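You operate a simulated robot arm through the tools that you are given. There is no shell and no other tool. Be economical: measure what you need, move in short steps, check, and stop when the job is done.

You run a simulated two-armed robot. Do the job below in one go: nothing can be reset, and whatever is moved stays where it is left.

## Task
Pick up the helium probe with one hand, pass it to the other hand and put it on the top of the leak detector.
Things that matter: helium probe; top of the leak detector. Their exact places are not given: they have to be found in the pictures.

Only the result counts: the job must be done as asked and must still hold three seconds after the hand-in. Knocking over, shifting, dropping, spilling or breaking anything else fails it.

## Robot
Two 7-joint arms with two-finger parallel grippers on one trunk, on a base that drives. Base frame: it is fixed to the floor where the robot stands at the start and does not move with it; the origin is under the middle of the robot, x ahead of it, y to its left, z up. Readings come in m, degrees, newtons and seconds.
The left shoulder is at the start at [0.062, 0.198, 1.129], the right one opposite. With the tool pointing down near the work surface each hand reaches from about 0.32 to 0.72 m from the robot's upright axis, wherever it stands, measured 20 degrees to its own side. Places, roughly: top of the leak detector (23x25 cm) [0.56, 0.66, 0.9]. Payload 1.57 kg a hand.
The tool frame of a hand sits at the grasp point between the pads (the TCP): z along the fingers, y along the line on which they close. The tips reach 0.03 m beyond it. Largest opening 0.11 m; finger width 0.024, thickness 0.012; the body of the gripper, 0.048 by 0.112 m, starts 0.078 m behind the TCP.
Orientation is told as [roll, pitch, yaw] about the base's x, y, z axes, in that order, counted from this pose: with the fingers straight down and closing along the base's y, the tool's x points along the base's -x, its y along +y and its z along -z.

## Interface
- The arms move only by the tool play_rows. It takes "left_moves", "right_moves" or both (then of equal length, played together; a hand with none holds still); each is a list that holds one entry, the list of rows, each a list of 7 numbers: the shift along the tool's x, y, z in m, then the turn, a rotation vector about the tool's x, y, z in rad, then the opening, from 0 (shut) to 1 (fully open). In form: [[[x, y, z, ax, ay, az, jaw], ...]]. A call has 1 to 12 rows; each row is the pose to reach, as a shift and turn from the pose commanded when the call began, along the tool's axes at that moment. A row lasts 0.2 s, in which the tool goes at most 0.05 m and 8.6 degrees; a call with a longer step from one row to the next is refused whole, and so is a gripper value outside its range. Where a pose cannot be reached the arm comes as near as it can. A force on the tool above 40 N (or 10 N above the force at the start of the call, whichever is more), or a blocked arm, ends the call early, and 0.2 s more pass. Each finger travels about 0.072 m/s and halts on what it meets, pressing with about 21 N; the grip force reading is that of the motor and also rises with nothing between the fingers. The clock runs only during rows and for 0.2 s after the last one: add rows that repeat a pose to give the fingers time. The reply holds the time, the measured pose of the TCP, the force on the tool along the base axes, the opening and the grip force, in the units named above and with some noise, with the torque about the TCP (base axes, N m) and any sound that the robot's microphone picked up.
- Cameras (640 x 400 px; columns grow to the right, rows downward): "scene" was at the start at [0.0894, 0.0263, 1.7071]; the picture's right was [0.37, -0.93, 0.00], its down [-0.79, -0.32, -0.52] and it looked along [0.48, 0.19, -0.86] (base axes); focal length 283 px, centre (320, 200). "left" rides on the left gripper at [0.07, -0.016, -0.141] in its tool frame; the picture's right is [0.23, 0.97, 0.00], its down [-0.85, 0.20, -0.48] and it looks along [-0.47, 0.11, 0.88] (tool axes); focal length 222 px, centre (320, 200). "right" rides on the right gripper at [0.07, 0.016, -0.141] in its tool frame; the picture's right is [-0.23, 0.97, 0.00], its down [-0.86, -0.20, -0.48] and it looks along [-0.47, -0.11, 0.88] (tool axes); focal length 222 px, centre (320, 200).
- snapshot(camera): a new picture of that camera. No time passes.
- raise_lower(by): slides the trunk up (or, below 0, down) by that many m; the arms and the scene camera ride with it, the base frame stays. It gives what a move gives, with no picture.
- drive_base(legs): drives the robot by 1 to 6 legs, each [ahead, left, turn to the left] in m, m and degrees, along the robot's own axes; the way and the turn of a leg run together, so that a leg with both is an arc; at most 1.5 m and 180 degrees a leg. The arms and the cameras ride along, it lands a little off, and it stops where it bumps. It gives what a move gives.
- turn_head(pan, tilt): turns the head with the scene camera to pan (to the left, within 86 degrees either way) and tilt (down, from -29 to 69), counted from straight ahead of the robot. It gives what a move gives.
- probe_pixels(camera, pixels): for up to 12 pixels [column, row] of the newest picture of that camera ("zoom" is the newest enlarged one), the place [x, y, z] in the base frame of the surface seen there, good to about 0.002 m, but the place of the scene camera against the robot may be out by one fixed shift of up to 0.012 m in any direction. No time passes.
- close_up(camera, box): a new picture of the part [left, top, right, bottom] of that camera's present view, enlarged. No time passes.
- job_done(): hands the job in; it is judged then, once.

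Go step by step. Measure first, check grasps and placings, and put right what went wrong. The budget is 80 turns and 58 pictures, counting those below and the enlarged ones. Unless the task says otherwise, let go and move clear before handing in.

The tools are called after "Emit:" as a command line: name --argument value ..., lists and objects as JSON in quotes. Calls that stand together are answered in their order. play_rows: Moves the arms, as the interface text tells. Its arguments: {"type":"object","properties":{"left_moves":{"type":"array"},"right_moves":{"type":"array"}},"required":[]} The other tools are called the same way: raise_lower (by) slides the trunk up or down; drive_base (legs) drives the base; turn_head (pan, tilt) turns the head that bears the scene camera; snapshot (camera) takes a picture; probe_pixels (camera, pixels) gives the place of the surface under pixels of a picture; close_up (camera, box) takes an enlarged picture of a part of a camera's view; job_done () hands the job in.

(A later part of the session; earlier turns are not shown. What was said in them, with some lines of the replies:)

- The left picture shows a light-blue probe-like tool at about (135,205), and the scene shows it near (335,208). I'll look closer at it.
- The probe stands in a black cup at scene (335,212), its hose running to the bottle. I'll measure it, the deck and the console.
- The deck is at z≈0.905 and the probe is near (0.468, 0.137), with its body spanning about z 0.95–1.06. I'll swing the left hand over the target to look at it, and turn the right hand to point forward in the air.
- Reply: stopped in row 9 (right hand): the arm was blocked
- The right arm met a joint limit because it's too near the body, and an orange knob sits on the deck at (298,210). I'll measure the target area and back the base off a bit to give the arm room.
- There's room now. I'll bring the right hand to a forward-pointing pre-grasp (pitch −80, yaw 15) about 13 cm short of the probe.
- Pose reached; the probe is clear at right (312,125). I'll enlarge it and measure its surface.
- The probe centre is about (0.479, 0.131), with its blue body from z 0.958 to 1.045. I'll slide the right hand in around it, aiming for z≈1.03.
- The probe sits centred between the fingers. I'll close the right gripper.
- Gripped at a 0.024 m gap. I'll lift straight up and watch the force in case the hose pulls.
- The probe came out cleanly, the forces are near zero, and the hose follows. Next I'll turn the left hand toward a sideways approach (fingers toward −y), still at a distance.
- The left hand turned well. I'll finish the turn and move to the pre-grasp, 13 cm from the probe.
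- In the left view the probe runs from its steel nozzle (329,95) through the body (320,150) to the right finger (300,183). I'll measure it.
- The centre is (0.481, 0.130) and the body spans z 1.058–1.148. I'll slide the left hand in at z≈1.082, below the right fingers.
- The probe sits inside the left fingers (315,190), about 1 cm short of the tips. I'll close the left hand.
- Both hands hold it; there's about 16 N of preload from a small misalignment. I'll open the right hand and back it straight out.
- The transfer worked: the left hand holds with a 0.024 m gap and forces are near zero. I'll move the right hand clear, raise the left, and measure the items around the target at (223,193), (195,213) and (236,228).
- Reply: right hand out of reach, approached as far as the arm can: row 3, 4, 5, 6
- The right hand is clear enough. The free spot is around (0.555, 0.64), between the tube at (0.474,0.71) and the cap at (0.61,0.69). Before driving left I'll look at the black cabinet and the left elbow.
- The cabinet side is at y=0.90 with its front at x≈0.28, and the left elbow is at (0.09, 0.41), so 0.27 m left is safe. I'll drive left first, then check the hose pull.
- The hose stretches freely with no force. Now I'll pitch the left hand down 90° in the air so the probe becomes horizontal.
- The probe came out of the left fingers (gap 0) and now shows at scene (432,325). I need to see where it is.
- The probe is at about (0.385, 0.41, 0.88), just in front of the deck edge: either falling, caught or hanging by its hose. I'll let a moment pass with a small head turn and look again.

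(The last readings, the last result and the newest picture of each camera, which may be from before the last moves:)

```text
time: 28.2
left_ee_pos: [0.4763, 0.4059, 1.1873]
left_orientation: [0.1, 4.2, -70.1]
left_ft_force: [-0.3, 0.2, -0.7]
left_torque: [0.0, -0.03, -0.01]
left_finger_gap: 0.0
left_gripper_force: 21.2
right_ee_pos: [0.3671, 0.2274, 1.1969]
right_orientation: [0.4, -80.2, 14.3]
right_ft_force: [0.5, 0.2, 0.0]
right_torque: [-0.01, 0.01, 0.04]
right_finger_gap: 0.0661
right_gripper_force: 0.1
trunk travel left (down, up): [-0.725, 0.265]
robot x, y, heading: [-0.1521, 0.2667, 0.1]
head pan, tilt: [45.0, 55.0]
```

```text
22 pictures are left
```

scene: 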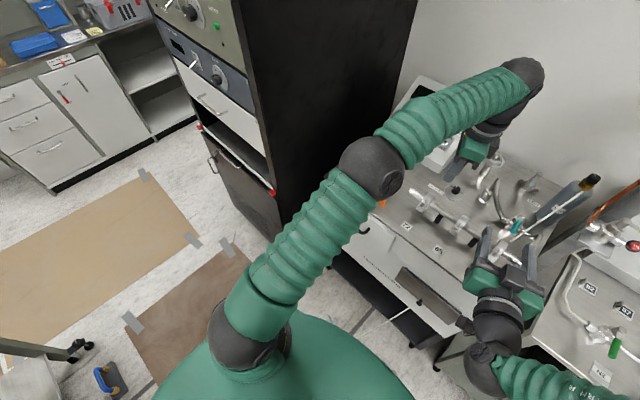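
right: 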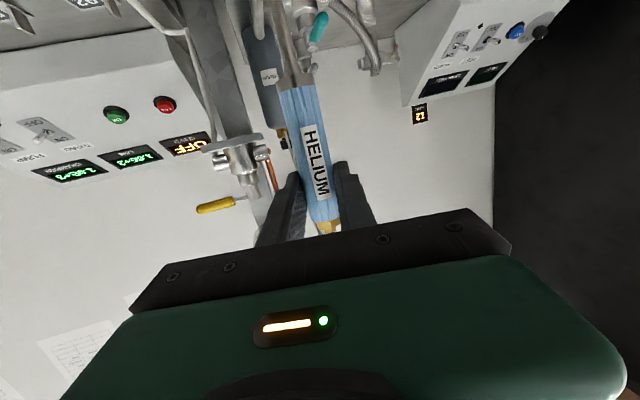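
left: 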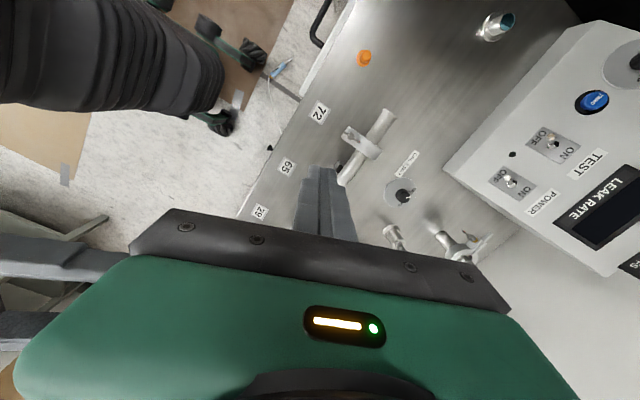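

The probe fell to the floor, near left (280,70). I'll check it and the bottle.

Emit:
probe_pixels --camera "left" --pixels '[[275, 76], [280, 70], [286, 65], [262, 100]]'

Emit:
close_up --camera "left" --box '[220, 20, 340, 120]'

Emit:
close_up --camera "scene" --box '[340, 150, 640, 350]'

Emit:
probe_pixels --camera "scene" --pixels '[[590, 181], [570, 200], [545, 214]]'

```text
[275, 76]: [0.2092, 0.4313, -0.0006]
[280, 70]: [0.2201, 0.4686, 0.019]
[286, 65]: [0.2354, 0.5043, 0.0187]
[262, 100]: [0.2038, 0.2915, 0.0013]
```

```text
4.00 times, centred on (280, 70) of left
```

zoom: 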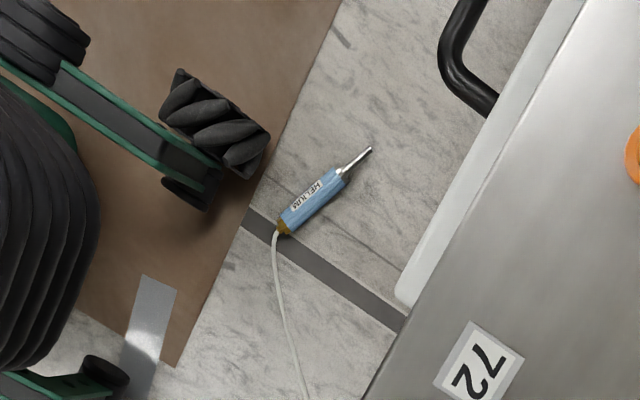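

```text
2.00 times, centred on (490, 250) of scene
```

zoom: 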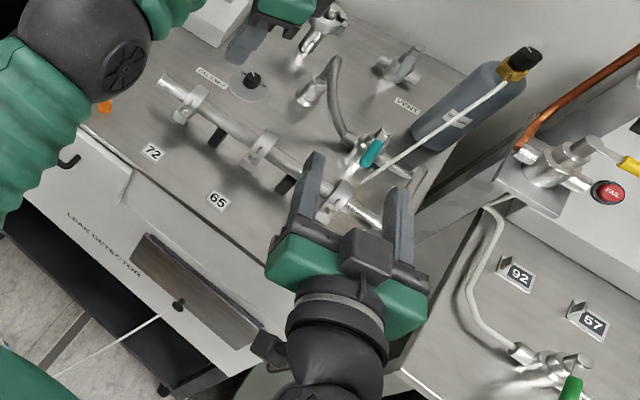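

```text
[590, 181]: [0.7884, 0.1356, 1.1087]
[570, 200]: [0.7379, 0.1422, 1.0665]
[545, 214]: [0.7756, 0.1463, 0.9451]
```

The bottle still stands with its top at (0.788, 0.136, 1.109). The probe lies intact on the floor near (0.22, 0.47), just ahead of a wheel. The fast arm reconfiguration shook it loose, so I'll back straight off and look at the floor before picking it up again.

Emit:
drive_base --legs '[[-0.3, 0, 0]]'

Emit:
turn_head --pan 15 --tilt 58

Emit:
snapshot --camera "scene"

```text
time: 30.3
left_ee_pos: [0.1953, 0.4128, 1.1914]
left_orientation: [0.1, 3.6, -70.9]
left_ft_force: [0.0, 0.3, -0.2]
left_torque: [-0.14, -0.05, -0.02]
left_finger_gap: 0.0
left_gripper_force: 21.3
right_ee_pos: [0.0802, 0.2362, 1.2025]
right_orientation: [-3.8, -80.3, 17.6]
right_ft_force: [-0.6, 1.4, 0.0]
right_torque: [-0.03, 0.03, -0.12]
right_finger_gap: 0.0661
right_gripper_force: 0.1
trunk travel left (down, up): [-0.725, 0.265]
robot x, y, heading: [-0.4292, 0.2681, -1.0]
head pan, tilt: [45.0, 55.0]
```

```text
time: 31.2
left_ee_pos: [0.1977, 0.4128, 1.1892]
left_orientation: [0.1, 3.6, -71.1]
left_ft_force: [-0.6, 0.0, -0.2]
left_torque: [-0.04, 0.02, 0.02]
left_finger_gap: 0.0
left_gripper_force: 21.3
right_ee_pos: [0.082, 0.2351, 1.2005]
right_orientation: [-3.5, -80.2, 17.0]
right_ft_force: [0.3, 1.1, 0.3]
right_torque: [0.01, 0.0, 0.0]
right_finger_gap: 0.066
right_gripper_force: 0.1
trunk travel left (down, up): [-0.725, 0.265]
robot x, y, heading: [-0.426, 0.2691, -1.1]
head pan, tilt: [15.0, 58.0]
```

```text
19 pictures are left
```

scene: 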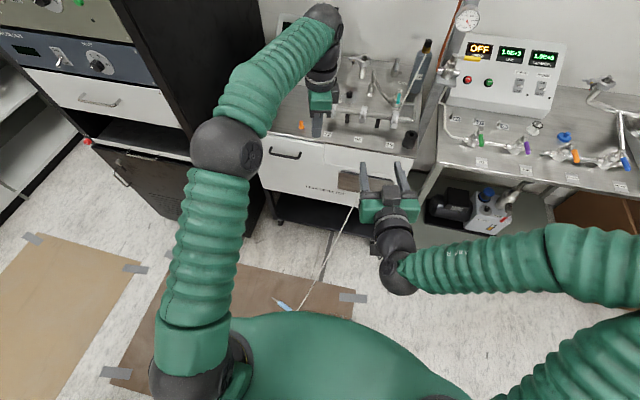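

The probe shows at (283,305), close to the robot body. I'll measure it.

Emit:
probe_pixels --camera "scene" --pixels '[[276, 299], [281, 303], [287, 307], [300, 305], [330, 245], [350, 298], [310, 385]]'

Emit:
close_up --camera "scene" --box '[230, 240, 370, 340]'

```text
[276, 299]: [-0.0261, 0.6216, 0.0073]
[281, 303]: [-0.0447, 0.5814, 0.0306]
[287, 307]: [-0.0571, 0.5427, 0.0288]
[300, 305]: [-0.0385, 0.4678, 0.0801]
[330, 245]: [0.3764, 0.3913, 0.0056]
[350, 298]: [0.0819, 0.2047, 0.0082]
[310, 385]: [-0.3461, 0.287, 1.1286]
```

```text
4.00 times, centred on (300, 290) of scene
```

zoom: 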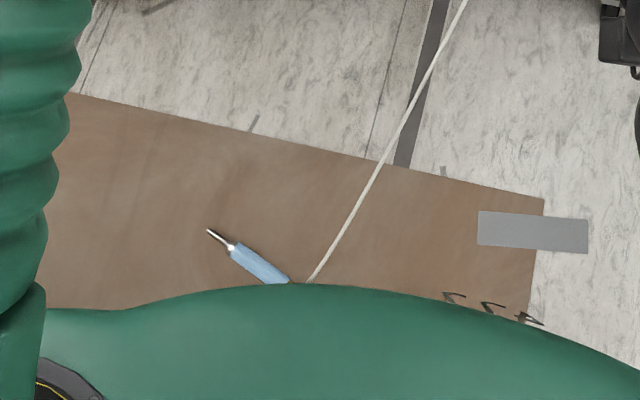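

The probe moved along with the base, now near (-0.05, 0.57). Before going on I'll bring both hands to ordinary fingers-down poses, which also shows whether the probe is still moving.

Emit:
play_rows --left_moves '[[[0.016, -0.008, 0, 0, 0, -0.103, 0.5], [0.032, -0.016, 0, 0, 0, -0.207, 0.5], [0.048, -0.023, 0, 0, 0, -0.31, 0.5], [0.064, -0.031, 0, 0, 0, -0.413, 0.5], [0.08, -0.039, 0, 0, 0, -0.517, 0.5], [0.095, -0.047, 0, 0, 0, -0.62, 0.5], [0.111, -0.054, 0, 0, 0, -0.723, 0.5], [0.127, -0.062, 0, 0, 0, -0.827, 0.5], [0.143, -0.07, 0, 0, 0, -0.93, 0.5], [0.159, -0.078, 0, 0, 0, -1.033, 0.5], [0.175, -0.085, 0, 0, 0, -1.137, 0.5], [0.19, -0.093, 0, 0, 0, -1.24, 0.5]]]' --right_moves '[[[0, 0, 0, 0, 0.117, 0, 0.5], [0, 0, 0, 0, 0.233, 0, 0.5], [0, 0, 0, 0, 0.35, 0, 0.5], [0, 0, 0, 0, 0.467, 0, 0.5], [0, 0, 0, 0, 0.583, 0, 0.5], [0, 0, 0, 0, 0.7, 0, 0.5], [0, 0, 0, 0, 0.817, 0, 0.5], [0, 0, 0, 0, 0.933, 0, 0.5], [0, 0, 0, 0, 1.05, 0, 0.5], [0, 0, 0, 0, 1.167, 0, 0.5], [0, 0, 0, 0, 1.283, 0, 0.5], [0, 0, 0, 0, 1.4, 0, 0.5]]]'

Emit:
snapshot --camera "scene"

Emit:
snapshot --camera "left"

```text
time: 33.8
left_ee_pos: [0.0467, 0.5612, 1.2017]
left_orientation: [3.3, 1.0, 0.1]
left_ft_force: [-0.3, 0.3, 0.0]
left_torque: [-0.01, 0.02, 0.01]
left_finger_gap: 0.0549
left_gripper_force: 0.1
right_ee_pos: [0.0812, 0.2371, 1.2008]
right_orientation: [-0.8, 0.0, 13.7]
right_ft_force: [0.1, -0.8, -0.4]
right_torque: [-0.03, 0.04, 0.0]
right_finger_gap: 0.055
right_gripper_force: 0.1
trunk travel left (down, up): [-0.725, 0.265]
robot x, y, heading: [-0.4273, 0.2726, -1.3]
head pan, tilt: [15.0, 58.0]
```

```text
17 pictures are left
```

scene: 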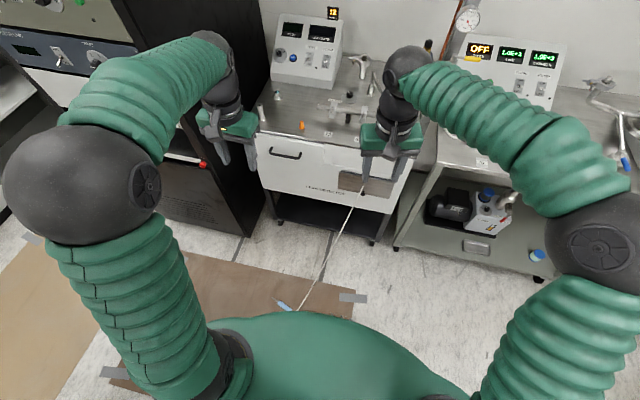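

```text
16 pictures are left
```

left: 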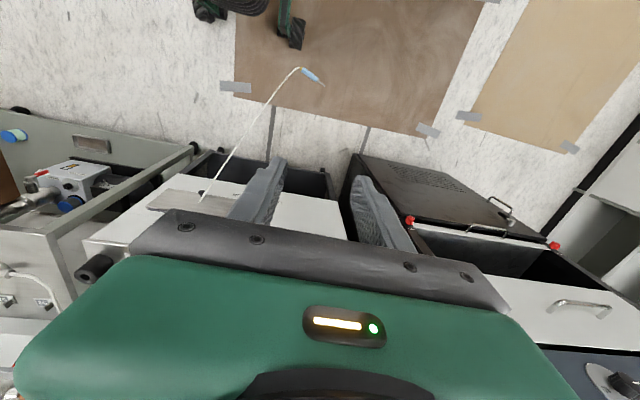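

Both arms are back in ordinary poses and the probe is at rest at left (310,75). I'll check how it lies relative to the wheel.

Emit:
close_up --camera "left" --box '[190, 0, 390, 125]'

Emit:
probe_pixels --camera "left" --pixels '[[303, 71], [310, 75], [316, 79], [323, 84], [299, 67], [292, 35], [290, 45], [282, 78], [212, 8]]'

```text
3.20 times, centred on (290, 62) of left
```

zoom: 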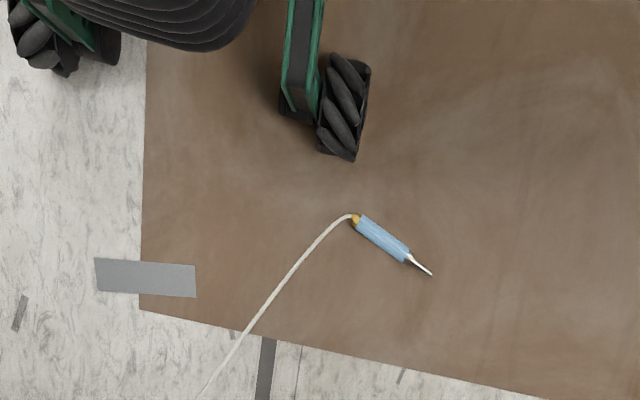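

```text
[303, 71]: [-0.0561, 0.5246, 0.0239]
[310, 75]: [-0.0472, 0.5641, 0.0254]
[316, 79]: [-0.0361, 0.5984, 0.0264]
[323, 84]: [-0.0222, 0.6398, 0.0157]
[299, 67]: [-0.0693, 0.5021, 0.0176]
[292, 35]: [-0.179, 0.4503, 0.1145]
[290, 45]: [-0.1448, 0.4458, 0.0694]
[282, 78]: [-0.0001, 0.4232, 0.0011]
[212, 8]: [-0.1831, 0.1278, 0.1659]
```

The probe rests about 8 cm ahead of the wheel and isn't caught. I'll back off 10 cm and turn left 45° so it lies in front of the right hand.

Emit:
drive_base --legs '[[-0.1, 0, 0], [0, 0, 45]]'

Emit:
turn_head --pan 0 --tilt 60

Emit:
snapshot --camera "scene"

```text
time: 35.1
left_ee_pos: [0.0511, 0.5253, 1.198]
left_orientation: [2.5, 0.5, -6.3]
left_ft_force: [0.2, -0.1, -0.9]
left_torque: [-0.03, 0.01, 0.01]
left_finger_gap: 0.0551
left_gripper_force: 0.0
right_ee_pos: [0.0484, 0.1967, 1.2022]
right_orientation: [-1.8, -0.2, 7.3]
right_ft_force: [-0.3, -0.5, 0.3]
right_torque: [0.05, 0.0, 0.03]
right_finger_gap: 0.0548
right_gripper_force: 0.0
trunk travel left (down, up): [-0.725, 0.265]
robot x, y, heading: [-0.4457, 0.2653, -7.8]
head pan, tilt: [15.0, 58.0]
stopped in leg 1: the robot was blocked; the commanded pose is now the measured one
```

```text
time: 35.8
left_ee_pos: [0.0509, 0.5225, 1.1983]
left_orientation: [2.6, 0.7, -6.5]
left_ft_force: [-0.4, 0.6, 0.6]
left_torque: [0.01, -0.01, 0.01]
left_finger_gap: 0.0548
left_gripper_force: 0.0
right_ee_pos: [0.0479, 0.1949, 1.2014]
right_orientation: [-1.6, -0.3, 7.2]
right_ft_force: [-0.1, 0.1, 0.5]
right_torque: [0.05, 0.0, 0.01]
right_finger_gap: 0.0549
right_gripper_force: 0.0
trunk travel left (down, up): [-0.725, 0.265]
robot x, y, heading: [-0.4475, 0.2637, -7.7]
head pan, tilt: [0.0, 60.0]
```

```text
14 pictures are left
```

scene: 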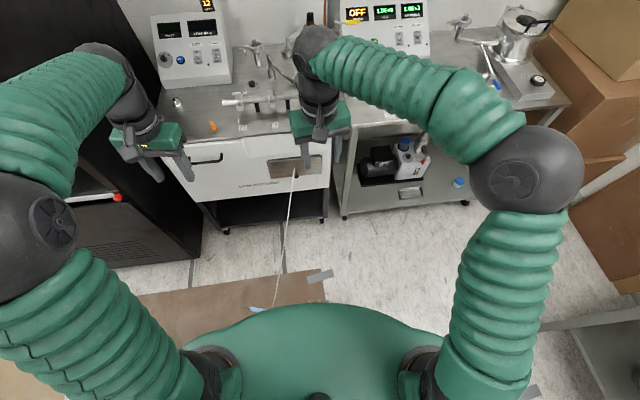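

The base was blocked from behind, so I won't reverse any more. I'll look to the left and measure the table on the right at (610,330) before moving.

Emit:
probe_pixels --camera "scene" --pixels '[[600, 320], [580, 340], [625, 350], [560, 325], [615, 290], [250, 308], [262, 307], [256, 311]]'

Emit:
turn_head --pan 86 --tilt 40

Emit:
snapshot --camera "scene"

```text
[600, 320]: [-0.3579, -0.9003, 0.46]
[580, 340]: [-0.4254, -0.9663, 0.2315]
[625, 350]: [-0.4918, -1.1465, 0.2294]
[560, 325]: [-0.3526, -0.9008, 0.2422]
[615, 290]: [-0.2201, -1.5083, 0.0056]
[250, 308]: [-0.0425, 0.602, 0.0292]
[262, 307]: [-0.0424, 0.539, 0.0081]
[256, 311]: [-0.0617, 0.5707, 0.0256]
```

```text
time: 37.4
left_ee_pos: [0.0508, 0.5204, 1.1986]
left_orientation: [2.6, 0.5, -6.4]
left_ft_force: [0.1, 1.6, 0.0]
left_torque: [-0.01, 0.0, -0.02]
left_finger_gap: 0.0551
left_gripper_force: 0.1
right_ee_pos: [0.0476, 0.1956, 1.202]
right_orientation: [-1.5, -0.1, 7.3]
right_ft_force: [0.2, -0.2, -0.3]
right_torque: [0.04, -0.03, 0.04]
right_finger_gap: 0.0548
right_gripper_force: 0.1
trunk travel left (down, up): [-0.725, 0.265]
robot x, y, heading: [-0.451, 0.265, -7.6]
head pan, tilt: [85.9, 40.0]
```

```text
13 pictures are left
```

scene: 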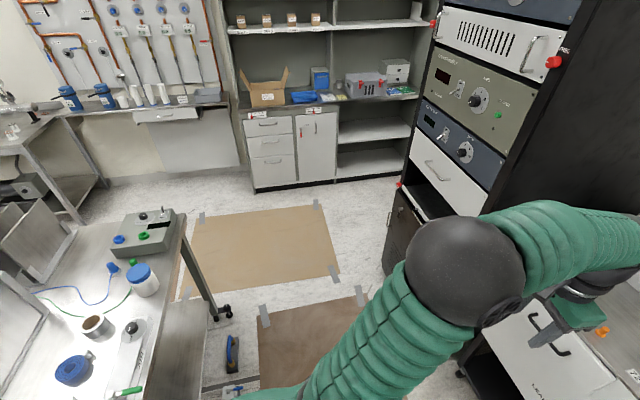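

There's a bench behind-left. I'll measure its near edge and items so the turning arm clears them.

Emit:
probe_pixels --camera "scene" --pixels '[[140, 265], [175, 213], [185, 240], [160, 330], [148, 370], [133, 330], [440, 260], [225, 312], [232, 355], [300, 330]]'

```text
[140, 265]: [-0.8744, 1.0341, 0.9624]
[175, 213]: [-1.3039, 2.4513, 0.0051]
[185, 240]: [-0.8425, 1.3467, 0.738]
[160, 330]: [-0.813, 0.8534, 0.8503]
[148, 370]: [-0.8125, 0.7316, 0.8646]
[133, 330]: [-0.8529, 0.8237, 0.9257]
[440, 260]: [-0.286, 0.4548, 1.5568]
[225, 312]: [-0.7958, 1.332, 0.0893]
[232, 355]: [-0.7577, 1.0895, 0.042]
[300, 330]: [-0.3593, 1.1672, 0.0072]
```

The bench edge is at x≈−0.81 and its items are below z 1.0, so the arms clear it. I'll move forward-right away from it and turn left toward the probe.

Emit:
drive_base --legs '[[0.1, -0.15, 0], [0, 0, 64]]'

Emit:
turn_head --pan 0 --tilt 60

Emit:
snapshot --camera "scene"

```text
time: 41.8
left_ee_pos: [-0.3957, 0.6653, 1.1969]
left_orientation: [2.8, 0.6, 59.3]
left_ft_force: [0.1, 0.1, 0.5]
left_torque: [0.0, 0.03, -0.02]
left_finger_gap: 0.0551
left_gripper_force: 0.1
right_ee_pos: [-0.0979, 0.5284, 1.2018]
right_orientation: [-1.3, -0.2, 72.9]
right_ft_force: [-0.1, -0.5, 0.1]
right_torque: [0.0, 0.04, -0.02]
right_finger_gap: 0.0554
right_gripper_force: 0.0
trunk travel left (down, up): [-0.725, 0.265]
robot x, y, heading: [-0.3733, 0.1072, 58.0]
head pan, tilt: [85.9, 40.0]
```

```text
time: 43.4
left_ee_pos: [-0.3987, 0.6658, 1.1984]
left_orientation: [2.6, 0.4, 59.3]
left_ft_force: [-0.9, 0.2, 0.5]
left_torque: [0.01, -0.03, 0.01]
left_finger_gap: 0.0551
left_gripper_force: 0.2
right_ee_pos: [-0.1006, 0.528, 1.2023]
right_orientation: [-1.6, -0.3, 72.9]
right_ft_force: [-0.1, 0.5, -0.3]
right_torque: [0.04, -0.01, 0.0]
right_finger_gap: 0.0551
right_gripper_force: 0.0
trunk travel left (down, up): [-0.725, 0.265]
robot x, y, heading: [-0.3665, 0.1057, 58.3]
head pan, tilt: [0.0, 60.0]
```

```text
12 pictures are left
```

scene: 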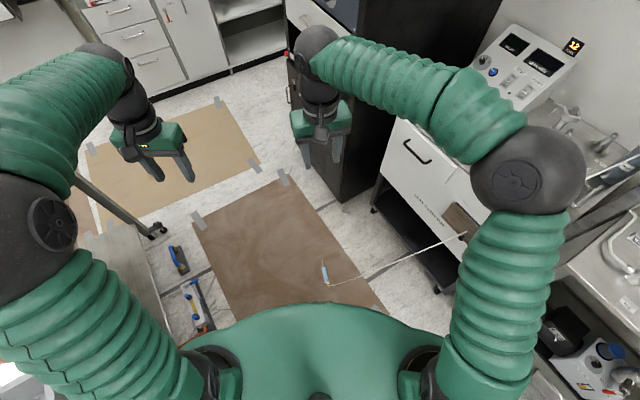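

The probe is right in front of the right hand, whose yaw of 73° nearly matches its axis (about 76°). I'll lower the trunk and look with the right camera.

Emit:
raise_lower --by -0.7

Emit:
snapshot --camera "right"

```text
refused: -0.7 is not a number from -0.4 to 0.4
```

```text
11 pictures are left
```

right: 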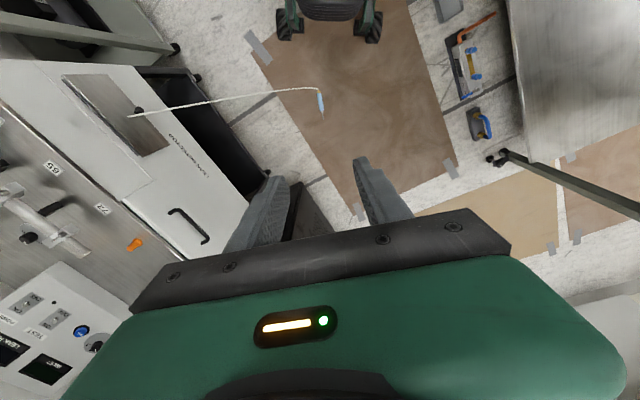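

The trunk limit is 0.4 per call, so I'll lower in two steps.

Emit:
raise_lower --by -0.36

Emit:
raise_lower --by -0.35

Emit:
snapshot --camera "right"

```text
time: 46.9
left_ee_pos: [-0.3991, 0.6659, 0.8366]
left_orientation: [2.5, 0.6, 59.4]
left_ft_force: [-0.2, 0.0, -0.1]
left_torque: [-0.02, 0.03, -0.04]
left_finger_gap: 0.055
left_gripper_force: 0.1
right_ee_pos: [-0.1018, 0.5287, 0.8413]
right_orientation: [-1.6, -0.2, 72.8]
right_ft_force: [-0.6, 0.8, 0.3]
right_torque: [-0.02, 0.02, 0.03]
right_finger_gap: 0.055
right_gripper_force: 0.0
trunk travel left (down, up): [-0.365, 0.625]
robot x, y, heading: [-0.3684, 0.1026, 58.1]
head pan, tilt: [0.0, 60.0]
```

```text
time: 50.3
left_ee_pos: [-0.3987, 0.6645, 0.4877]
left_orientation: [2.5, 0.5, 59.3]
left_ft_force: [0.5, -0.3, 0.6]
left_torque: [-0.03, 0.01, 0.04]
left_finger_gap: 0.0547
left_gripper_force: 0.1
right_ee_pos: [-0.1012, 0.529, 0.4928]
right_orientation: [-1.5, -0.2, 73.0]
right_ft_force: [-0.4, 0.0, -0.1]
right_torque: [0.01, 0.0, -0.01]
right_finger_gap: 0.0548
right_gripper_force: 0.0
trunk travel left (down, up): [-0.015, 0.975]
robot x, y, heading: [-0.3727, 0.1053, 58.1]
head pan, tilt: [0.0, 60.0]
```

```text
10 pictures are left
```

right: 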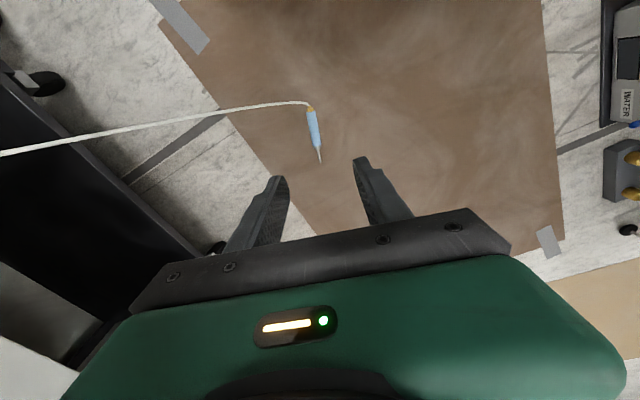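

Emit:
probe_pixels --camera "right" --pixels '[[310, 108], [311, 115], [313, 128], [315, 140], [317, 147], [320, 161], [308, 128], [330, 128]]'

```text
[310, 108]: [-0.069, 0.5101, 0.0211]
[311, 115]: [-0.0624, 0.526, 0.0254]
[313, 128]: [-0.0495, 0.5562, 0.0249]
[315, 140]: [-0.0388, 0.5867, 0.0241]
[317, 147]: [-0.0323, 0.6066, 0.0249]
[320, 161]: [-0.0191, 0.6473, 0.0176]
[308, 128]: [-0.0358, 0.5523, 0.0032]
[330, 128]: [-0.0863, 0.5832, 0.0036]
```

The probe body runs from (−0.066,0.517) to (−0.031,0.607), axis ≈70°, centre z≈0.013. I'll bring the right hand over a point 2.5 cm from the hose end, at z≈0.12 first.

Emit:
play_rows --right_moves '[[[-0.003, -0.003, 0.04, -0.003, 0, 0.006, 0.65], [-0.005, -0.006, 0.08, -0.006, 0, 0.012, 0.65], [-0.008, -0.009, 0.12, -0.009, 0, 0.018, 0.65], [-0.011, -0.012, 0.16, -0.012, 0, 0.025, 0.65], [-0.013, -0.016, 0.2, -0.015, 0, 0.032, 0.65], [-0.016, -0.019, 0.24, -0.018, 0, 0.04, 0.65], [-0.019, -0.023, 0.28, -0.021, 0, 0.047, 0.65], [-0.021, -0.026, 0.32, -0.024, 0, 0.053, 0.65], [-0.0238, -0.029, 0.355, -0.026, 0, 0.058, 0.65], [-0.0238, -0.029, 0.374, -0.026, 0, 0.058, 0.65], [-0.0238, -0.029, 0.374, -0.026, 0, 0.058, 0.65]]]'

Emit:
snapshot --camera "right"

```text
time: 52.7
left_ee_pos: [-0.4002, 0.6656, 0.4866]
left_orientation: [2.5, 0.4, 59.3]
left_ft_force: [-0.3, 0.6, -0.9]
left_torque: [0.0, -0.03, 0.0]
left_finger_gap: 0.0551
left_gripper_force: 0.0
right_ee_pos: [-0.0571, 0.5409, 0.1163]
right_orientation: [-0.1, -0.4, 69.6]
right_ft_force: [-0.3, 0.3, 0.0]
right_torque: [0.02, 0.0, -0.02]
right_finger_gap: 0.0716
right_gripper_force: 0.1
trunk travel left (down, up): [-0.015, 0.975]
robot x, y, heading: [-0.366, 0.1034, 58.1]
head pan, tilt: [0.0, 60.0]
```

```text
9 pictures are left
```

right: 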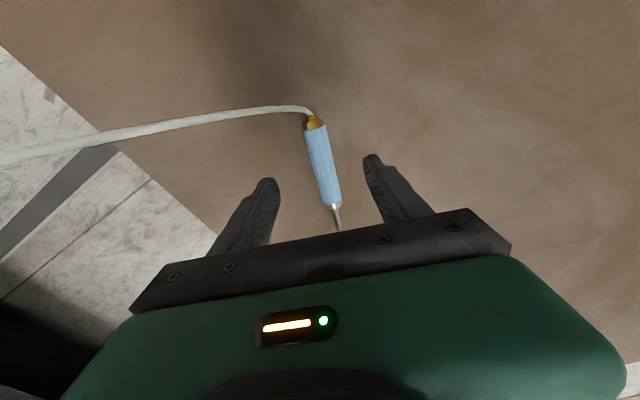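

Emit:
probe_pixels --camera "right" --pixels '[[315, 122], [318, 140], [322, 155], [327, 180], [331, 200], [337, 222]]'

```text
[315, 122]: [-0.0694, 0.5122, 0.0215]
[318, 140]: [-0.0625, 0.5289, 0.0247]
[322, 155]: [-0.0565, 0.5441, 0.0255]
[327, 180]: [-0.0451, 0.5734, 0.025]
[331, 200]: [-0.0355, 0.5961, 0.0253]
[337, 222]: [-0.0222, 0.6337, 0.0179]
```

The grip point is aligned (axis x≈−0.058 at y 0.541). I'll descend to z≈0.036 and close.

Emit:
play_rows --right_moves '[[[0, 0, 0.03, 0, 0, 0, 0.65], [0, 0, 0.055, 0, 0, 0, 0.65], [0, 0, 0.072, 0, 0, 0, 0.65], [0, 0, 0.081, 0, 0, 0, 0.65], [0, 0, 0.081, 0, 0, 0, 0.5], [0, 0, 0.081, 0, 0, 0, 0.2], [0, 0, 0.081, 0, 0, 0, 0], [0, 0, 0.081, 0, 0, 0, 0], [0, 0, 0.081, 0, 0, 0, 0]]]'

```text
time: 54.7
left_ee_pos: [-0.3981, 0.6656, 0.4886]
left_orientation: [2.5, 0.5, 59.3]
left_ft_force: [0.0, 0.2, -0.2]
left_torque: [-0.03, 0.01, 0.02]
left_finger_gap: 0.0549
left_gripper_force: 0.0
right_ee_pos: [-0.0561, 0.542, 0.0383]
right_orientation: [-0.2, -0.3, 69.5]
right_ft_force: [0.0, -0.4, -0.1]
right_torque: [-0.03, -0.01, 0.02]
right_finger_gap: 0.0239
right_gripper_force: 21.3
trunk travel left (down, up): [-0.015, 0.975]
robot x, y, heading: [-0.3643, 0.1018, 57.9]
head pan, tilt: [0.0, 60.0]
```

Gripped (gap 0.024). I'll lift it slowly.

Emit:
play_rows --right_moves '[[[0, 0, -0.02, 0, 0, 0, 0], [0, 0, -0.05, 0, 0, 0, 0], [0, 0, -0.08, 0, 0, 0, 0], [0, 0, -0.115, 0, 0, 0, 0], [0, 0, -0.15, 0, 0, 0, 0], [0, 0, -0.185, 0, 0, 0, 0], [0, 0, -0.22, 0, 0, 0, 0], [0, 0, -0.255, 0, 0, 0, 0], [0, 0, -0.29, 0, 0, 0, 0], [0, 0, -0.325, 0, 0, 0, 0], [0, 0, -0.36, 0, 0, 0, 0], [0, 0, -0.38, 0, 0, 0, 0]]]'

Emit:
raise_lower --by 0.35

Emit:
raise_lower --by 0.36

Emit:
snapshot --camera "right"

```text
time: 57.3
left_ee_pos: [-0.3994, 0.6649, 0.4876]
left_orientation: [2.5, 0.6, 59.4]
left_ft_force: [0.1, -0.2, -0.5]
left_torque: [0.0, 0.03, 0.0]
left_finger_gap: 0.0549
left_gripper_force: 0.1
right_ee_pos: [-0.0567, 0.5392, 0.4181]
right_orientation: [-0.1, -0.2, 69.6]
right_ft_force: [0.3, 0.5, -0.7]
right_torque: [-0.04, 0.0, 0.0]
right_finger_gap: 0.0238
right_gripper_force: 21.0
trunk travel left (down, up): [-0.015, 0.975]
robot x, y, heading: [-0.3681, 0.1079, 58.2]
head pan, tilt: [0.0, 60.0]
```

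```text
time: 60.7
left_ee_pos: [-0.3989, 0.6662, 0.8372]
left_orientation: [2.6, 0.5, 59.3]
left_ft_force: [-0.8, 0.1, -0.3]
left_torque: [-0.01, 0.0, -0.01]
left_finger_gap: 0.0549
left_gripper_force: 0.1
right_ee_pos: [-0.0558, 0.5395, 0.7676]
right_orientation: [0.0, -0.3, 69.6]
right_ft_force: [0.4, -0.4, -1.4]
right_torque: [-0.02, -0.04, -0.03]
right_finger_gap: 0.0241
right_gripper_force: 20.8
trunk travel left (down, up): [-0.365, 0.625]
robot x, y, heading: [-0.3706, 0.1056, 58.2]
head pan, tilt: [0.0, 60.0]
```

```text
time: 64.2
left_ee_pos: [-0.3992, 0.6658, 1.1981]
left_orientation: [2.5, 0.5, 59.2]
left_ft_force: [0.1, 0.0, 0.6]
left_torque: [-0.01, -0.02, -0.02]
left_finger_gap: 0.0552
left_gripper_force: 0.0
right_ee_pos: [-0.0561, 0.5412, 1.1288]
right_orientation: [0.0, -0.3, 69.6]
right_ft_force: [0.0, 0.6, -0.8]
right_torque: [-0.01, 0.01, 0.0]
right_finger_gap: 0.0241
right_gripper_force: 21.2
trunk travel left (down, up): [-0.725, 0.265]
robot x, y, heading: [-0.3673, 0.1049, 58.0]
head pan, tilt: [0.0, 60.0]
```

```text
8 pictures are left
```

right: 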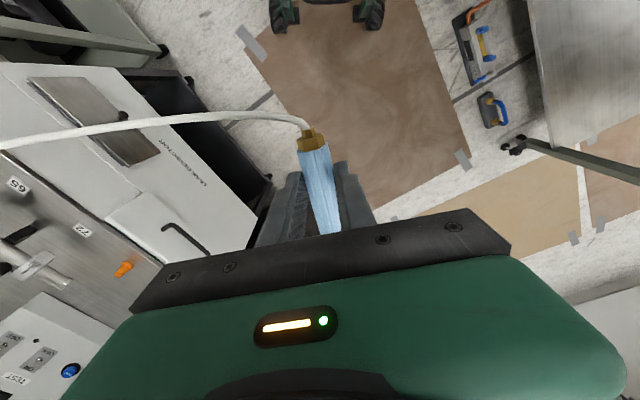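

The probe is held horizontally and firmly at right (320,180). For a gentle second pass I'll roll the right hand +40° and bring the left to a −45° roll pre-grasp, so both hands tilt toward each other.

Emit:
play_rows --left_moves '[[[-0.009, -0.023, -0.0025, 0.083, -0.007, -0.017, 0.65], [-0.018, -0.0465, -0.005, 0.165, -0.013, -0.035, 0.65], [-0.027, -0.07, -0.0075, 0.248, -0.02, -0.052, 0.65], [-0.036, -0.093, -0.01, 0.331, -0.027, -0.069, 0.65], [-0.045, -0.116, -0.0125, 0.413, -0.033, -0.086, 0.65], [-0.0545, -0.14, -0.015, 0.496, -0.04, -0.104, 0.65], [-0.0635, -0.163, -0.0175, 0.579, -0.047, -0.121, 0.65], [-0.0725, -0.186, -0.02, 0.662, -0.054, -0.138, 0.65], [-0.0815, -0.209, -0.0225, 0.744, -0.06, -0.156, 0.65], [-0.0908, -0.2326, -0.0252, 0.827, -0.067, -0.173, 0.65], [-0.0908, -0.2326, -0.0252, 0.827, -0.067, -0.173, 0.65]]]' --right_moves '[[[0, 0, 0, -0.07, 0, 0, 0], [0, 0, 0, -0.14, 0, 0, 0], [0, 0, 0, -0.21, 0, 0, 0], [0, 0, 0, -0.28, 0, 0, 0], [0, 0, 0, -0.35, 0, 0, 0], [0, 0, 0, -0.42, 0, 0, 0], [0, 0, 0, -0.49, 0, 0, 0], [0, 0, 0, -0.56, 0, 0, 0], [0, 0, 0, -0.63, 0, 0, 0], [0, 0, 0, -0.698, 0, 0, 0], [0, 0, 0, -0.698, 0, 0, 0]]]'

Emit:
snapshot --camera "left"

```text
time: 66.6
left_ee_pos: [-0.1499, 0.6264, 1.212]
left_orientation: [-45.0, 0.5, 69.6]
left_ft_force: [0.3, -0.5, -0.3]
left_torque: [-0.04, 0.03, 0.02]
left_finger_gap: 0.0713
left_gripper_force: 0.0
right_ee_pos: [-0.0529, 0.5393, 1.1283]
right_orientation: [39.9, -0.4, 69.5]
right_ft_force: [-0.1, -0.1, 0.1]
right_torque: [-0.01, -0.02, 0.01]
right_finger_gap: 0.0235
right_gripper_force: 21.0
trunk travel left (down, up): [-0.725, 0.265]
robot x, y, heading: [-0.3663, 0.1042, 58.3]
head pan, tilt: [0.0, 60.0]
```

```text
7 pictures are left
```

left: 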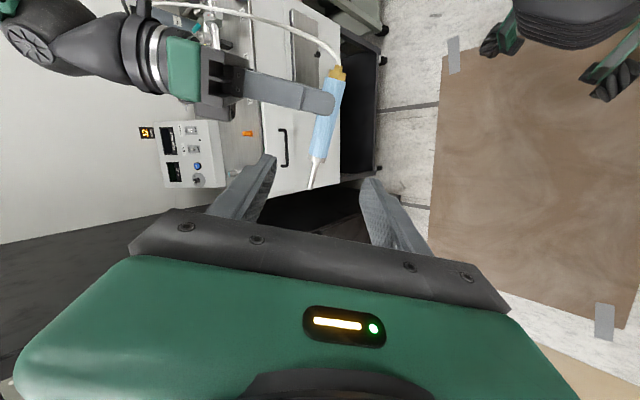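

Both hands are posed and the probe is centred between the left fingers in view. I'll measure it.

Emit:
probe_pixels --camera "left" --pixels '[[338, 85], [329, 118], [324, 132], [319, 152], [313, 175], [319, 130], [331, 132], [320, 100]]'

```text
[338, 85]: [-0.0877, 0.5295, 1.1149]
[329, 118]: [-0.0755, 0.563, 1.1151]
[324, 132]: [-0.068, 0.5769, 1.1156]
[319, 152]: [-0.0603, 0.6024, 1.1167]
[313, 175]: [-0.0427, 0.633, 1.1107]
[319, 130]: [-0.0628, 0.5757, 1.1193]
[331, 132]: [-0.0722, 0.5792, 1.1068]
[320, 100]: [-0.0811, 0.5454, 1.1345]
```

The axis is aligned with the left hand. I'll slide in 0.13 m along the fingers and close.

Emit:
play_rows --left_moves '[[[0.0069, 0.0008, 0.02, 0, 0, 0, 0.65], [0.0069, 0.0008, 0.05, 0, 0, 0, 0.65], [0.0069, 0.0008, 0.08, 0, 0, 0, 0.65], [0.0069, 0.0008, 0.105, 0, 0, 0, 0.65], [0.0069, 0.0008, 0.122, 0, 0, 0, 0.65], [0.0069, 0.0008, 0.1302, 0, 0, 0, 0.65], [0.0069, 0.0008, 0.1302, 0, 0, 0, 0.65]]]'

Emit:
snapshot --camera "left"

```text
time: 68.2
left_ee_pos: [-0.069, 0.5879, 1.1201]
left_orientation: [-44.9, 0.5, 69.6]
left_ft_force: [-0.3, -1.0, -0.3]
left_torque: [-0.03, 0.01, 0.01]
left_finger_gap: 0.0712
left_gripper_force: 0.1
right_ee_pos: [-0.0544, 0.5394, 1.1293]
right_orientation: [39.9, -0.5, 69.6]
right_ft_force: [0.7, -0.3, -1.1]
right_torque: [-0.07, -0.05, -0.01]
right_finger_gap: 0.0238
right_gripper_force: 21.3
trunk travel left (down, up): [-0.725, 0.265]
robot x, y, heading: [-0.3657, 0.1071, 58.0]
head pan, tilt: [0.0, 60.0]
```

```text
6 pictures are left
```

left: 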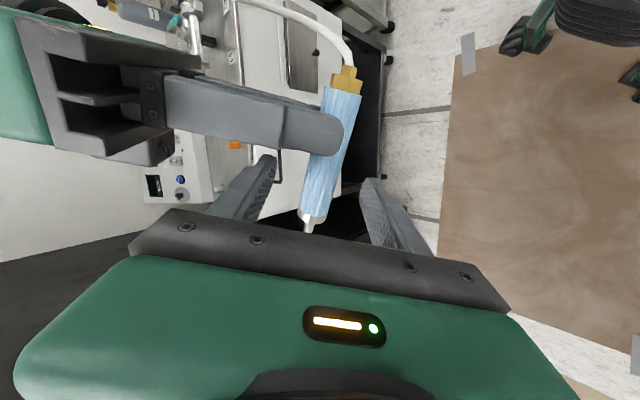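

The probe lies between the left fingers with the right finger clear above it. I'll close the left, then open the right and draw it back.

Emit:
play_rows --left_moves '[[[0, 0, 0, 0, 0, 0, 0.4], [0, 0, 0, 0, 0, 0, 0.15], [0, 0, 0, 0, 0, 0, 0], [0, 0, 0, 0, 0, 0, 0], [0, 0, 0, 0, 0, 0, 0]]]'

```text
time: 69.4
left_ee_pos: [-0.0687, 0.5869, 1.1203]
left_orientation: [-44.9, 0.4, 69.6]
left_ft_force: [-0.3, -0.1, 0.2]
left_torque: [0.07, -0.08, -0.06]
left_finger_gap: 0.0238
left_gripper_force: 20.8
right_ee_pos: [-0.0549, 0.5398, 1.1284]
right_orientation: [39.9, -0.2, 69.6]
right_ft_force: [0.0, 0.3, -0.1]
right_torque: [-0.04, 0.04, 0.07]
right_finger_gap: 0.024
right_gripper_force: 20.8
trunk travel left (down, up): [-0.725, 0.265]
robot x, y, heading: [-0.3728, 0.1039, 58.2]
head pan, tilt: [0.0, 60.0]
```

The double grip is good, with near-zero load. Releasing and withdrawing the right hand.

Emit:
play_rows --right_moves '[[[0, 0, 0, 0, 0, 0, 0.25], [0, 0, 0, 0, 0, 0, 0.5], [0, 0, 0, 0, 0, 0, 0.5], [0, 0, -0.025, 0, 0, 0, 0.5], [0, 0, -0.05, 0, 0, 0, 0.5], [0, 0, -0.08, 0, 0, 0, 0.5], [0, 0, -0.11, 0, 0, 0, 0.5], [0, 0, -0.14, 0, 0, 0, 0.5], [0, 0, -0.16, 0, 0, 0, 0.5]]]'

```text
time: 71.4
left_ee_pos: [-0.0686, 0.5875, 1.1205]
left_orientation: [-44.8, 0.5, 69.7]
left_ft_force: [1.1, 0.2, -0.7]
left_torque: [0.03, 0.0, 0.0]
left_finger_gap: 0.0242
left_gripper_force: 20.8
right_ee_pos: [0.0401, 0.5016, 1.2513]
right_orientation: [39.9, -0.2, 69.6]
right_ft_force: [-0.3, 0.0, -1.0]
right_torque: [-0.03, 0.02, -0.04]
right_finger_gap: 0.055
right_gripper_force: 0.0
trunk travel left (down, up): [-0.725, 0.265]
robot x, y, heading: [-0.3674, 0.1085, 58.1]
head pan, tilt: [0.0, 60.0]
```

The left hand alone holds the probe. I'll roll both hands back to vertical, slowly, and separate them.

Emit:
play_rows --left_moves '[[[0, 0.009, -0.015, -0.065, 0, 0, 0], [0, 0.018, -0.03, -0.131, 0, 0, 0], [0, 0.027, -0.044, -0.196, 0, 0, 0], [0, 0.035, -0.059, -0.262, 0, 0, 0], [0, 0.044, -0.074, -0.327, 0, 0, 0], [0, 0.053, -0.089, -0.393, 0, 0, 0], [0, 0.062, -0.103, -0.458, 0, 0, 0], [0, 0.071, -0.118, -0.523, 0, 0, 0], [0, 0.08, -0.133, -0.589, 0, 0, 0], [0, 0.089, -0.148, -0.654, 0, 0, 0], [0, 0.098, -0.162, -0.72, 0, 0, 0], [0, 0.106, -0.177, -0.785, 0, 0, 0]]]' --right_moves '[[[0, -0.006, -0.005, 0.058, 0, 0, 0.5], [0, -0.013, -0.011, 0.116, 0, 0, 0.5], [0, -0.019, -0.016, 0.175, 0, 0, 0.5], [0, -0.026, -0.021, 0.233, 0, 0, 0.5], [0, -0.032, -0.027, 0.291, 0, 0, 0.5], [0, -0.038, -0.032, 0.349, 0, 0, 0.5], [0, -0.045, -0.037, 0.407, 0, 0, 0.5], [0, -0.051, -0.043, 0.465, 0, 0, 0.5], [0, -0.058, -0.048, 0.524, 0, 0, 0.5], [0, -0.064, -0.053, 0.582, 0, 0, 0.5], [0, -0.07, -0.059, 0.64, 0, 0, 0.5], [0, -0.077, -0.064, 0.698, 0, 0, 0.5]]]'

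Emit:
snapshot --camera "left"

```text
time: 74.0
left_ee_pos: [-0.2573, 0.6564, 1.1701]
left_orientation: [0.1, 0.6, 69.7]
left_ft_force: [-1.8, 0.0, -1.4]
left_torque: [-0.01, -0.03, -0.01]
left_finger_gap: 0.0239
left_gripper_force: 20.7
right_ee_pos: [0.1325, 0.4686, 1.2511]
right_orientation: [-0.1, -0.4, 69.6]
right_ft_force: [0.0, 0.0, 0.1]
right_torque: [0.03, -0.01, -0.03]
right_finger_gap: 0.0548
right_gripper_force: 0.2
trunk travel left (down, up): [-0.725, 0.265]
robot x, y, heading: [-0.3649, 0.1058, 58.0]
head pan, tilt: [0.0, 60.0]
```

```text
5 pictures are left
```

left: 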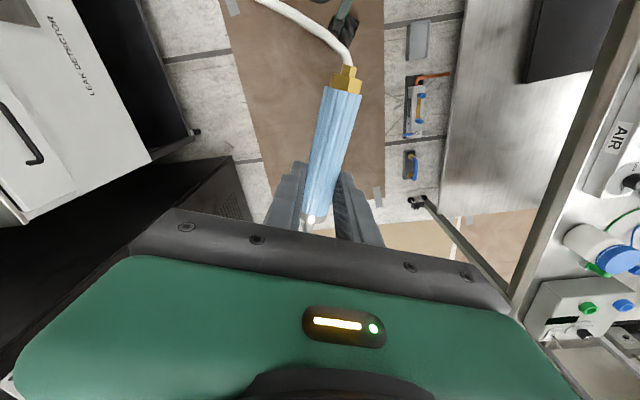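

Held well and level (body at left (330,150)). I'll turn back, then drive left and forward to the leak detector.

Emit:
drive_base --legs '[[0, 0, -58], [0.1, 0.19, 0]]'

```text
time: 78.3
left_ee_pos: [0.2591, 0.4797, 1.1711]
left_orientation: [0.2, 0.4, 11.1]
left_ft_force: [-0.8, -0.2, -1.2]
left_torque: [0.01, -0.01, 0.01]
left_finger_gap: 0.0238
left_gripper_force: 21.3
right_ee_pos: [0.3026, 0.0505, 1.2514]
right_orientation: [0.1, -0.6, 11.1]
right_ft_force: [0.0, 0.2, -0.2]
right_torque: [0.01, 0.01, -0.01]
right_finger_gap: 0.055
right_gripper_force: 0.0
trunk travel left (down, up): [-0.725, 0.265]
robot x, y, heading: [-0.2711, 0.2922, -0.4]
head pan, tilt: [0.0, 60.0]
```

Emit:
drive_base --legs '[[0.26, 0.01, 0]]'

Emit:
turn_head --pan 35 --tilt 55

Emit:
snapshot --camera "left"

```text
time: 80.2
left_ee_pos: [0.519, 0.4919, 1.1721]
left_orientation: [0.1, 0.3, 11.3]
left_ft_force: [0.1, -0.5, -1.6]
left_torque: [-0.03, -0.01, -0.03]
left_finger_gap: 0.0239
left_gripper_force: 21.3
right_ee_pos: [0.5635, 0.0648, 1.2541]
right_orientation: [-0.1, -0.5, 11.2]
right_ft_force: [-0.2, 0.6, 1.0]
right_torque: [-0.02, 0.01, -0.02]
right_finger_gap: 0.0553
right_gripper_force: 0.1
trunk travel left (down, up): [-0.725, 0.265]
robot x, y, heading: [-0.007, 0.3006, -0.4]
head pan, tilt: [0.0, 60.0]
```

```text
time: 81.2
left_ee_pos: [0.5197, 0.4936, 1.1713]
left_orientation: [0.0, 0.3, 11.2]
left_ft_force: [0.5, -0.1, -0.4]
left_torque: [-0.02, -0.04, 0.03]
left_finger_gap: 0.0239
left_gripper_force: 21.2
right_ee_pos: [0.5627, 0.0642, 1.2535]
right_orientation: [0.0, -0.5, 11.3]
right_ft_force: [0.1, 0.0, -0.3]
right_torque: [-0.01, 0.0, 0.0]
right_finger_gap: 0.055
right_gripper_force: 0.0
trunk travel left (down, up): [-0.725, 0.265]
robot x, y, heading: [-0.0043, 0.3011, -0.4]
head pan, tilt: [35.0, 55.0]
```

```text
4 pictures are left
```

left: 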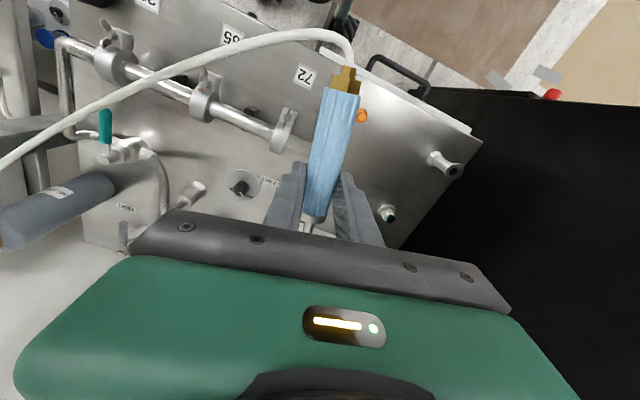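

The obstacles show clearly: orange cap (362,115), tube (445,165), blue-tipped cap (388,212), manifold end (287,130). I'll measure them with this camera.

Emit:
probe_pixels --camera "left" --pixels '[[362, 115], [430, 157], [453, 170], [386, 212], [390, 220], [287, 130], [242, 180], [400, 160], [385, 135], [410, 180], [340, 105], [312, 210]]'

```text
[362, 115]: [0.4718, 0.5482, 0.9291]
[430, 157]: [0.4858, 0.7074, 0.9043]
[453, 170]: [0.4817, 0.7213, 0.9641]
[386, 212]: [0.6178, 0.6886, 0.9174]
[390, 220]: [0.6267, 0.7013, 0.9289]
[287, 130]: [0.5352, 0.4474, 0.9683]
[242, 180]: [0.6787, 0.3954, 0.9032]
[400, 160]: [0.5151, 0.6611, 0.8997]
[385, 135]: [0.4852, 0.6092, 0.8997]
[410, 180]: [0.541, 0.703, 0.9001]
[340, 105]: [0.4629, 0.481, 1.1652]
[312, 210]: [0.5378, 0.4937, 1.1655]
```

The deck is at z≈0.900–0.905. I'll set it down at TCP (0.575, 0.625), clear of all four obstacles: first move over, then descend to z≈1.0.

Emit:
play_rows --left_moves '[[[-0.013, 0.019, 0, 0, 0, 0, 0], [-0.029, 0.043, 0, 0, 0, 0, 0], [-0.045, 0.067, 0, 0, 0, 0, 0], [-0.061, 0.091, 0, 0, 0, 0, 0], [-0.073, 0.108, 0, 0, 0, 0, 0], [-0.0794, 0.1178, 0.01, 0, 0, 0, 0], [-0.0794, 0.1178, 0.04, 0, 0, 0, 0], [-0.0794, 0.1178, 0.075, 0, 0, 0, 0], [-0.0794, 0.1178, 0.11, 0, 0, 0, 0], [-0.0794, 0.1178, 0.145, 0, 0, 0, 0], [-0.0794, 0.1178, 0.17, 0, 0, 0, 0], [-0.0794, 0.1178, 0.17, 0, 0, 0, 0]]]'

Emit:
snapshot --camera "left"

```text
time: 83.8
left_ee_pos: [0.5706, 0.6241, 0.9989]
left_orientation: [0.0, 0.5, 11.2]
left_ft_force: [1.1, 0.2, -0.6]
left_torque: [0.01, -0.02, 0.0]
left_finger_gap: 0.0238
left_gripper_force: 20.7
right_ee_pos: [0.5634, 0.0641, 1.2538]
right_orientation: [-0.1, -0.7, 11.3]
right_ft_force: [0.2, -0.9, 0.0]
right_torque: [0.03, 0.01, 0.0]
right_finger_gap: 0.0551
right_gripper_force: 0.1
trunk travel left (down, up): [-0.725, 0.265]
robot x, y, heading: [-0.0047, 0.2993, -0.4]
head pan, tilt: [35.0, 55.0]
```

```text
3 pictures are left
```

left: 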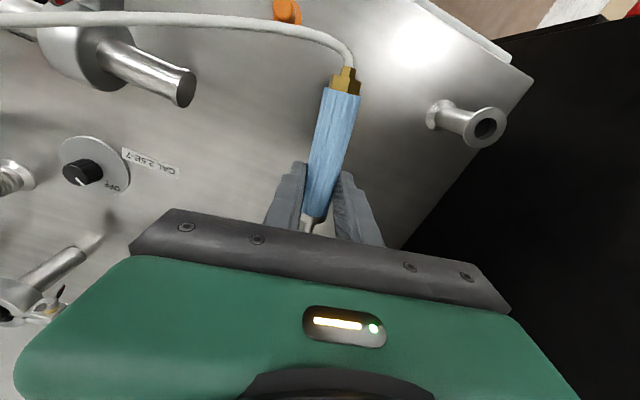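

The spot is clear all round the probe. I'll lower slowly to contact height.

Emit:
play_rows --left_moves '[[[0, 0, 0.02, 0, 0, 0, 0], [0, 0, 0.038, 0, 0, 0, 0], [0, 0, 0.048, 0, 0, 0, 0], [0, 0, 0.054, 0, 0, 0, 0], [0, 0, 0.058, 0, 0, 0, 0], [0, 0, 0.061, 0, 0, 0, 0], [0, 0, 0.063, 0, 0, 0, 0], [0, 0, 0.063, 0, 0, 0, 0]]]'

```text
time: 85.6
left_ee_pos: [0.574, 0.6244, 0.9367]
left_orientation: [0.0, 0.4, 11.1]
left_ft_force: [-0.2, -0.3, -0.5]
left_torque: [0.0, -0.01, -0.04]
left_finger_gap: 0.0236
left_gripper_force: 21.5
right_ee_pos: [0.5641, 0.0645, 1.2538]
right_orientation: [-0.1, -0.5, 11.3]
right_ft_force: [-0.1, -0.5, 0.3]
right_torque: [0.0, 0.0, 0.01]
right_finger_gap: 0.0551
right_gripper_force: 0.0
trunk travel left (down, up): [-0.725, 0.265]
robot x, y, heading: [-0.0069, 0.301, -0.3]
head pan, tilt: [35.0, 55.0]
```

No contact yet; I'll go down a few more millimetres in tiny steps.

Emit:
play_rows --left_moves '[[[0, 0, 0.001, 0, 0, 0, 0], [0, 0, 0.002, 0, 0, 0, 0], [0, 0, 0.003, 0, 0, 0, 0], [0, 0, 0.004, 0, 0, 0, 0], [0, 0, 0.004, 0, 0, 0, 0]]]'

```text
time: 86.8
left_ee_pos: [0.5738, 0.6243, 0.9342]
left_orientation: [0.0, 0.5, 11.3]
left_ft_force: [0.5, 0.0, -1.0]
left_torque: [0.01, -0.02, 0.02]
left_finger_gap: 0.0237
left_gripper_force: 20.6
right_ee_pos: [0.5646, 0.0646, 1.2539]
right_orientation: [-0.2, -0.4, 11.3]
right_ft_force: [0.0, 0.0, -0.4]
right_torque: [0.02, 0.0, -0.02]
right_finger_gap: 0.0549
right_gripper_force: 0.0
trunk travel left (down, up): [-0.725, 0.265]
robot x, y, heading: [-0.0067, 0.3049, -0.3]
head pan, tilt: [35.0, 55.0]
```

The probe is within a few millimetres of the deck. I'll open gently, wait, then rise straight up.

Emit:
play_rows --left_moves '[[[0, 0, 0, 0, 0, 0, 0.23], [0, 0, 0, 0, 0, 0, 0.27], [0, 0, 0, 0, 0, 0, 0.35], [0, 0, 0, 0, 0, 0, 0.45], [0, 0, 0, 0, 0, 0, 0.5], [0, 0, 0, 0, 0, 0, 0.5], [0, 0, -0.01, 0, 0, 0, 0.5], [0, 0, -0.03, 0, 0, 0, 0.5], [0, 0, -0.06, 0, 0, 0, 0.5], [0, 0, -0.1, 0, 0, 0, 0.5], [0, 0, -0.14, 0, 0, 0, 0.5], [0, 0, -0.18, 0, 0, 0, 0.5]]]'

Emit:
snapshot --camera "left"

```text
time: 89.4
left_ee_pos: [0.5755, 0.6259, 1.1154]
left_orientation: [0.0, 0.4, 11.1]
left_ft_force: [0.9, -0.1, -0.2]
left_torque: [0.01, -0.03, -0.02]
left_finger_gap: 0.055
left_gripper_force: 0.0
right_ee_pos: [0.5633, 0.0639, 1.2539]
right_orientation: [-0.1, -0.7, 11.3]
right_ft_force: [-0.5, 0.5, 1.0]
right_torque: [0.01, -0.04, -0.02]
right_finger_gap: 0.0551
right_gripper_force: 0.0
trunk travel left (down, up): [-0.725, 0.265]
robot x, y, heading: [-0.005, 0.3002, -0.3]
head pan, tilt: [35.0, 55.0]
```

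```text
2 pictures are left
```

left: 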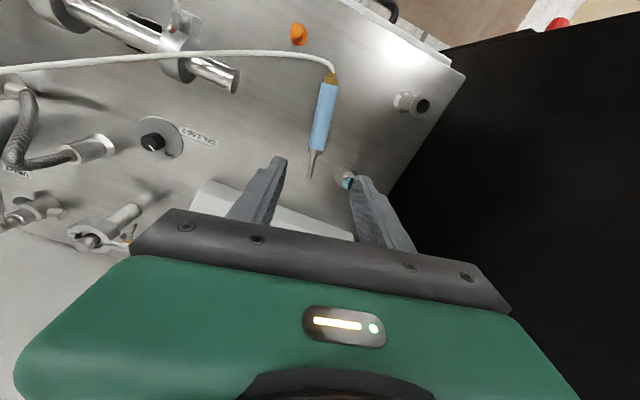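

The probe lies flat on the deck at (323,115), clear of the caps. I'll measure it, let a second pass to check it's at rest, and look once more.

Emit:
probe_pixels --camera "left" --pixels '[[329, 85], [323, 115], [318, 145], [309, 178]]'

Emit:
play_rows --left_moves '[[[0, 0, -0.01, 0, 0, 0, 0.5], [0, 0, -0.02, 0, 0, 0, 0.5], [0, 0, -0.03, 0, 0, 0, 0.5], [0, 0, -0.03, 0, 0, 0, 0.5], [0, 0, -0.03, 0, 0, 0, 0.5], [0, 0, -0.03, 0, 0, 0, 0.5]]]'

Emit:
snapshot --camera "left"

```text
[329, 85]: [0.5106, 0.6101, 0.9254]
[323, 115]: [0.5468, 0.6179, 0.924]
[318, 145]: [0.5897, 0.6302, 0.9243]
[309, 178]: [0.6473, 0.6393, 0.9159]
```

```text
time: 90.8
left_ee_pos: [0.574, 0.6248, 1.1434]
left_orientation: [0.1, 0.3, 11.2]
left_ft_force: [-1.1, -0.5, -0.2]
left_torque: [0.0, 0.0, 0.03]
left_finger_gap: 0.0551
left_gripper_force: 0.0
right_ee_pos: [0.5635, 0.0634, 1.2534]
right_orientation: [-0.1, -0.5, 11.3]
right_ft_force: [0.5, 0.9, 0.1]
right_torque: [0.0, 0.06, -0.04]
right_finger_gap: 0.055
right_gripper_force: 0.0
trunk travel left (down, up): [-0.725, 0.265]
robot x, y, heading: [-0.0037, 0.2986, -0.3]
head pan, tilt: [35.0, 55.0]
```

```text
1 pictures are left
```

left: 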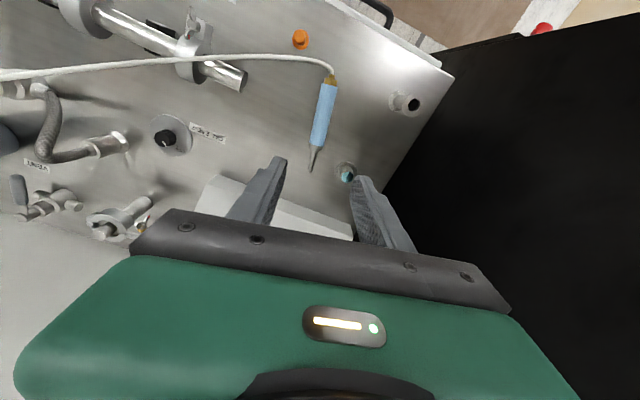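

The probe is at rest, flat on the deck from (0.50, 0.61) to (0.65, 0.64) with its top at z≈0.925, and both hands are clear. I'm handing in.

Emit:
job_done

```text
The job is handed in.
```

The helium probe is lying flat and still on top of the leak detector, and both hands are clear; the result of the hand-in wasn't shown to me.

- **Drop:** after the first pass the probe slipped out of the left hand and fell to the floor. I picked it up again with the right hand, passed it to the left and set it down from there.
- **Possible bump:** while backing up, the base was blocked twice at most, probably by the bench behind it. The items on the bench were standing when I looked afterwards, but I couldn't tell whether the bench itself had moved.
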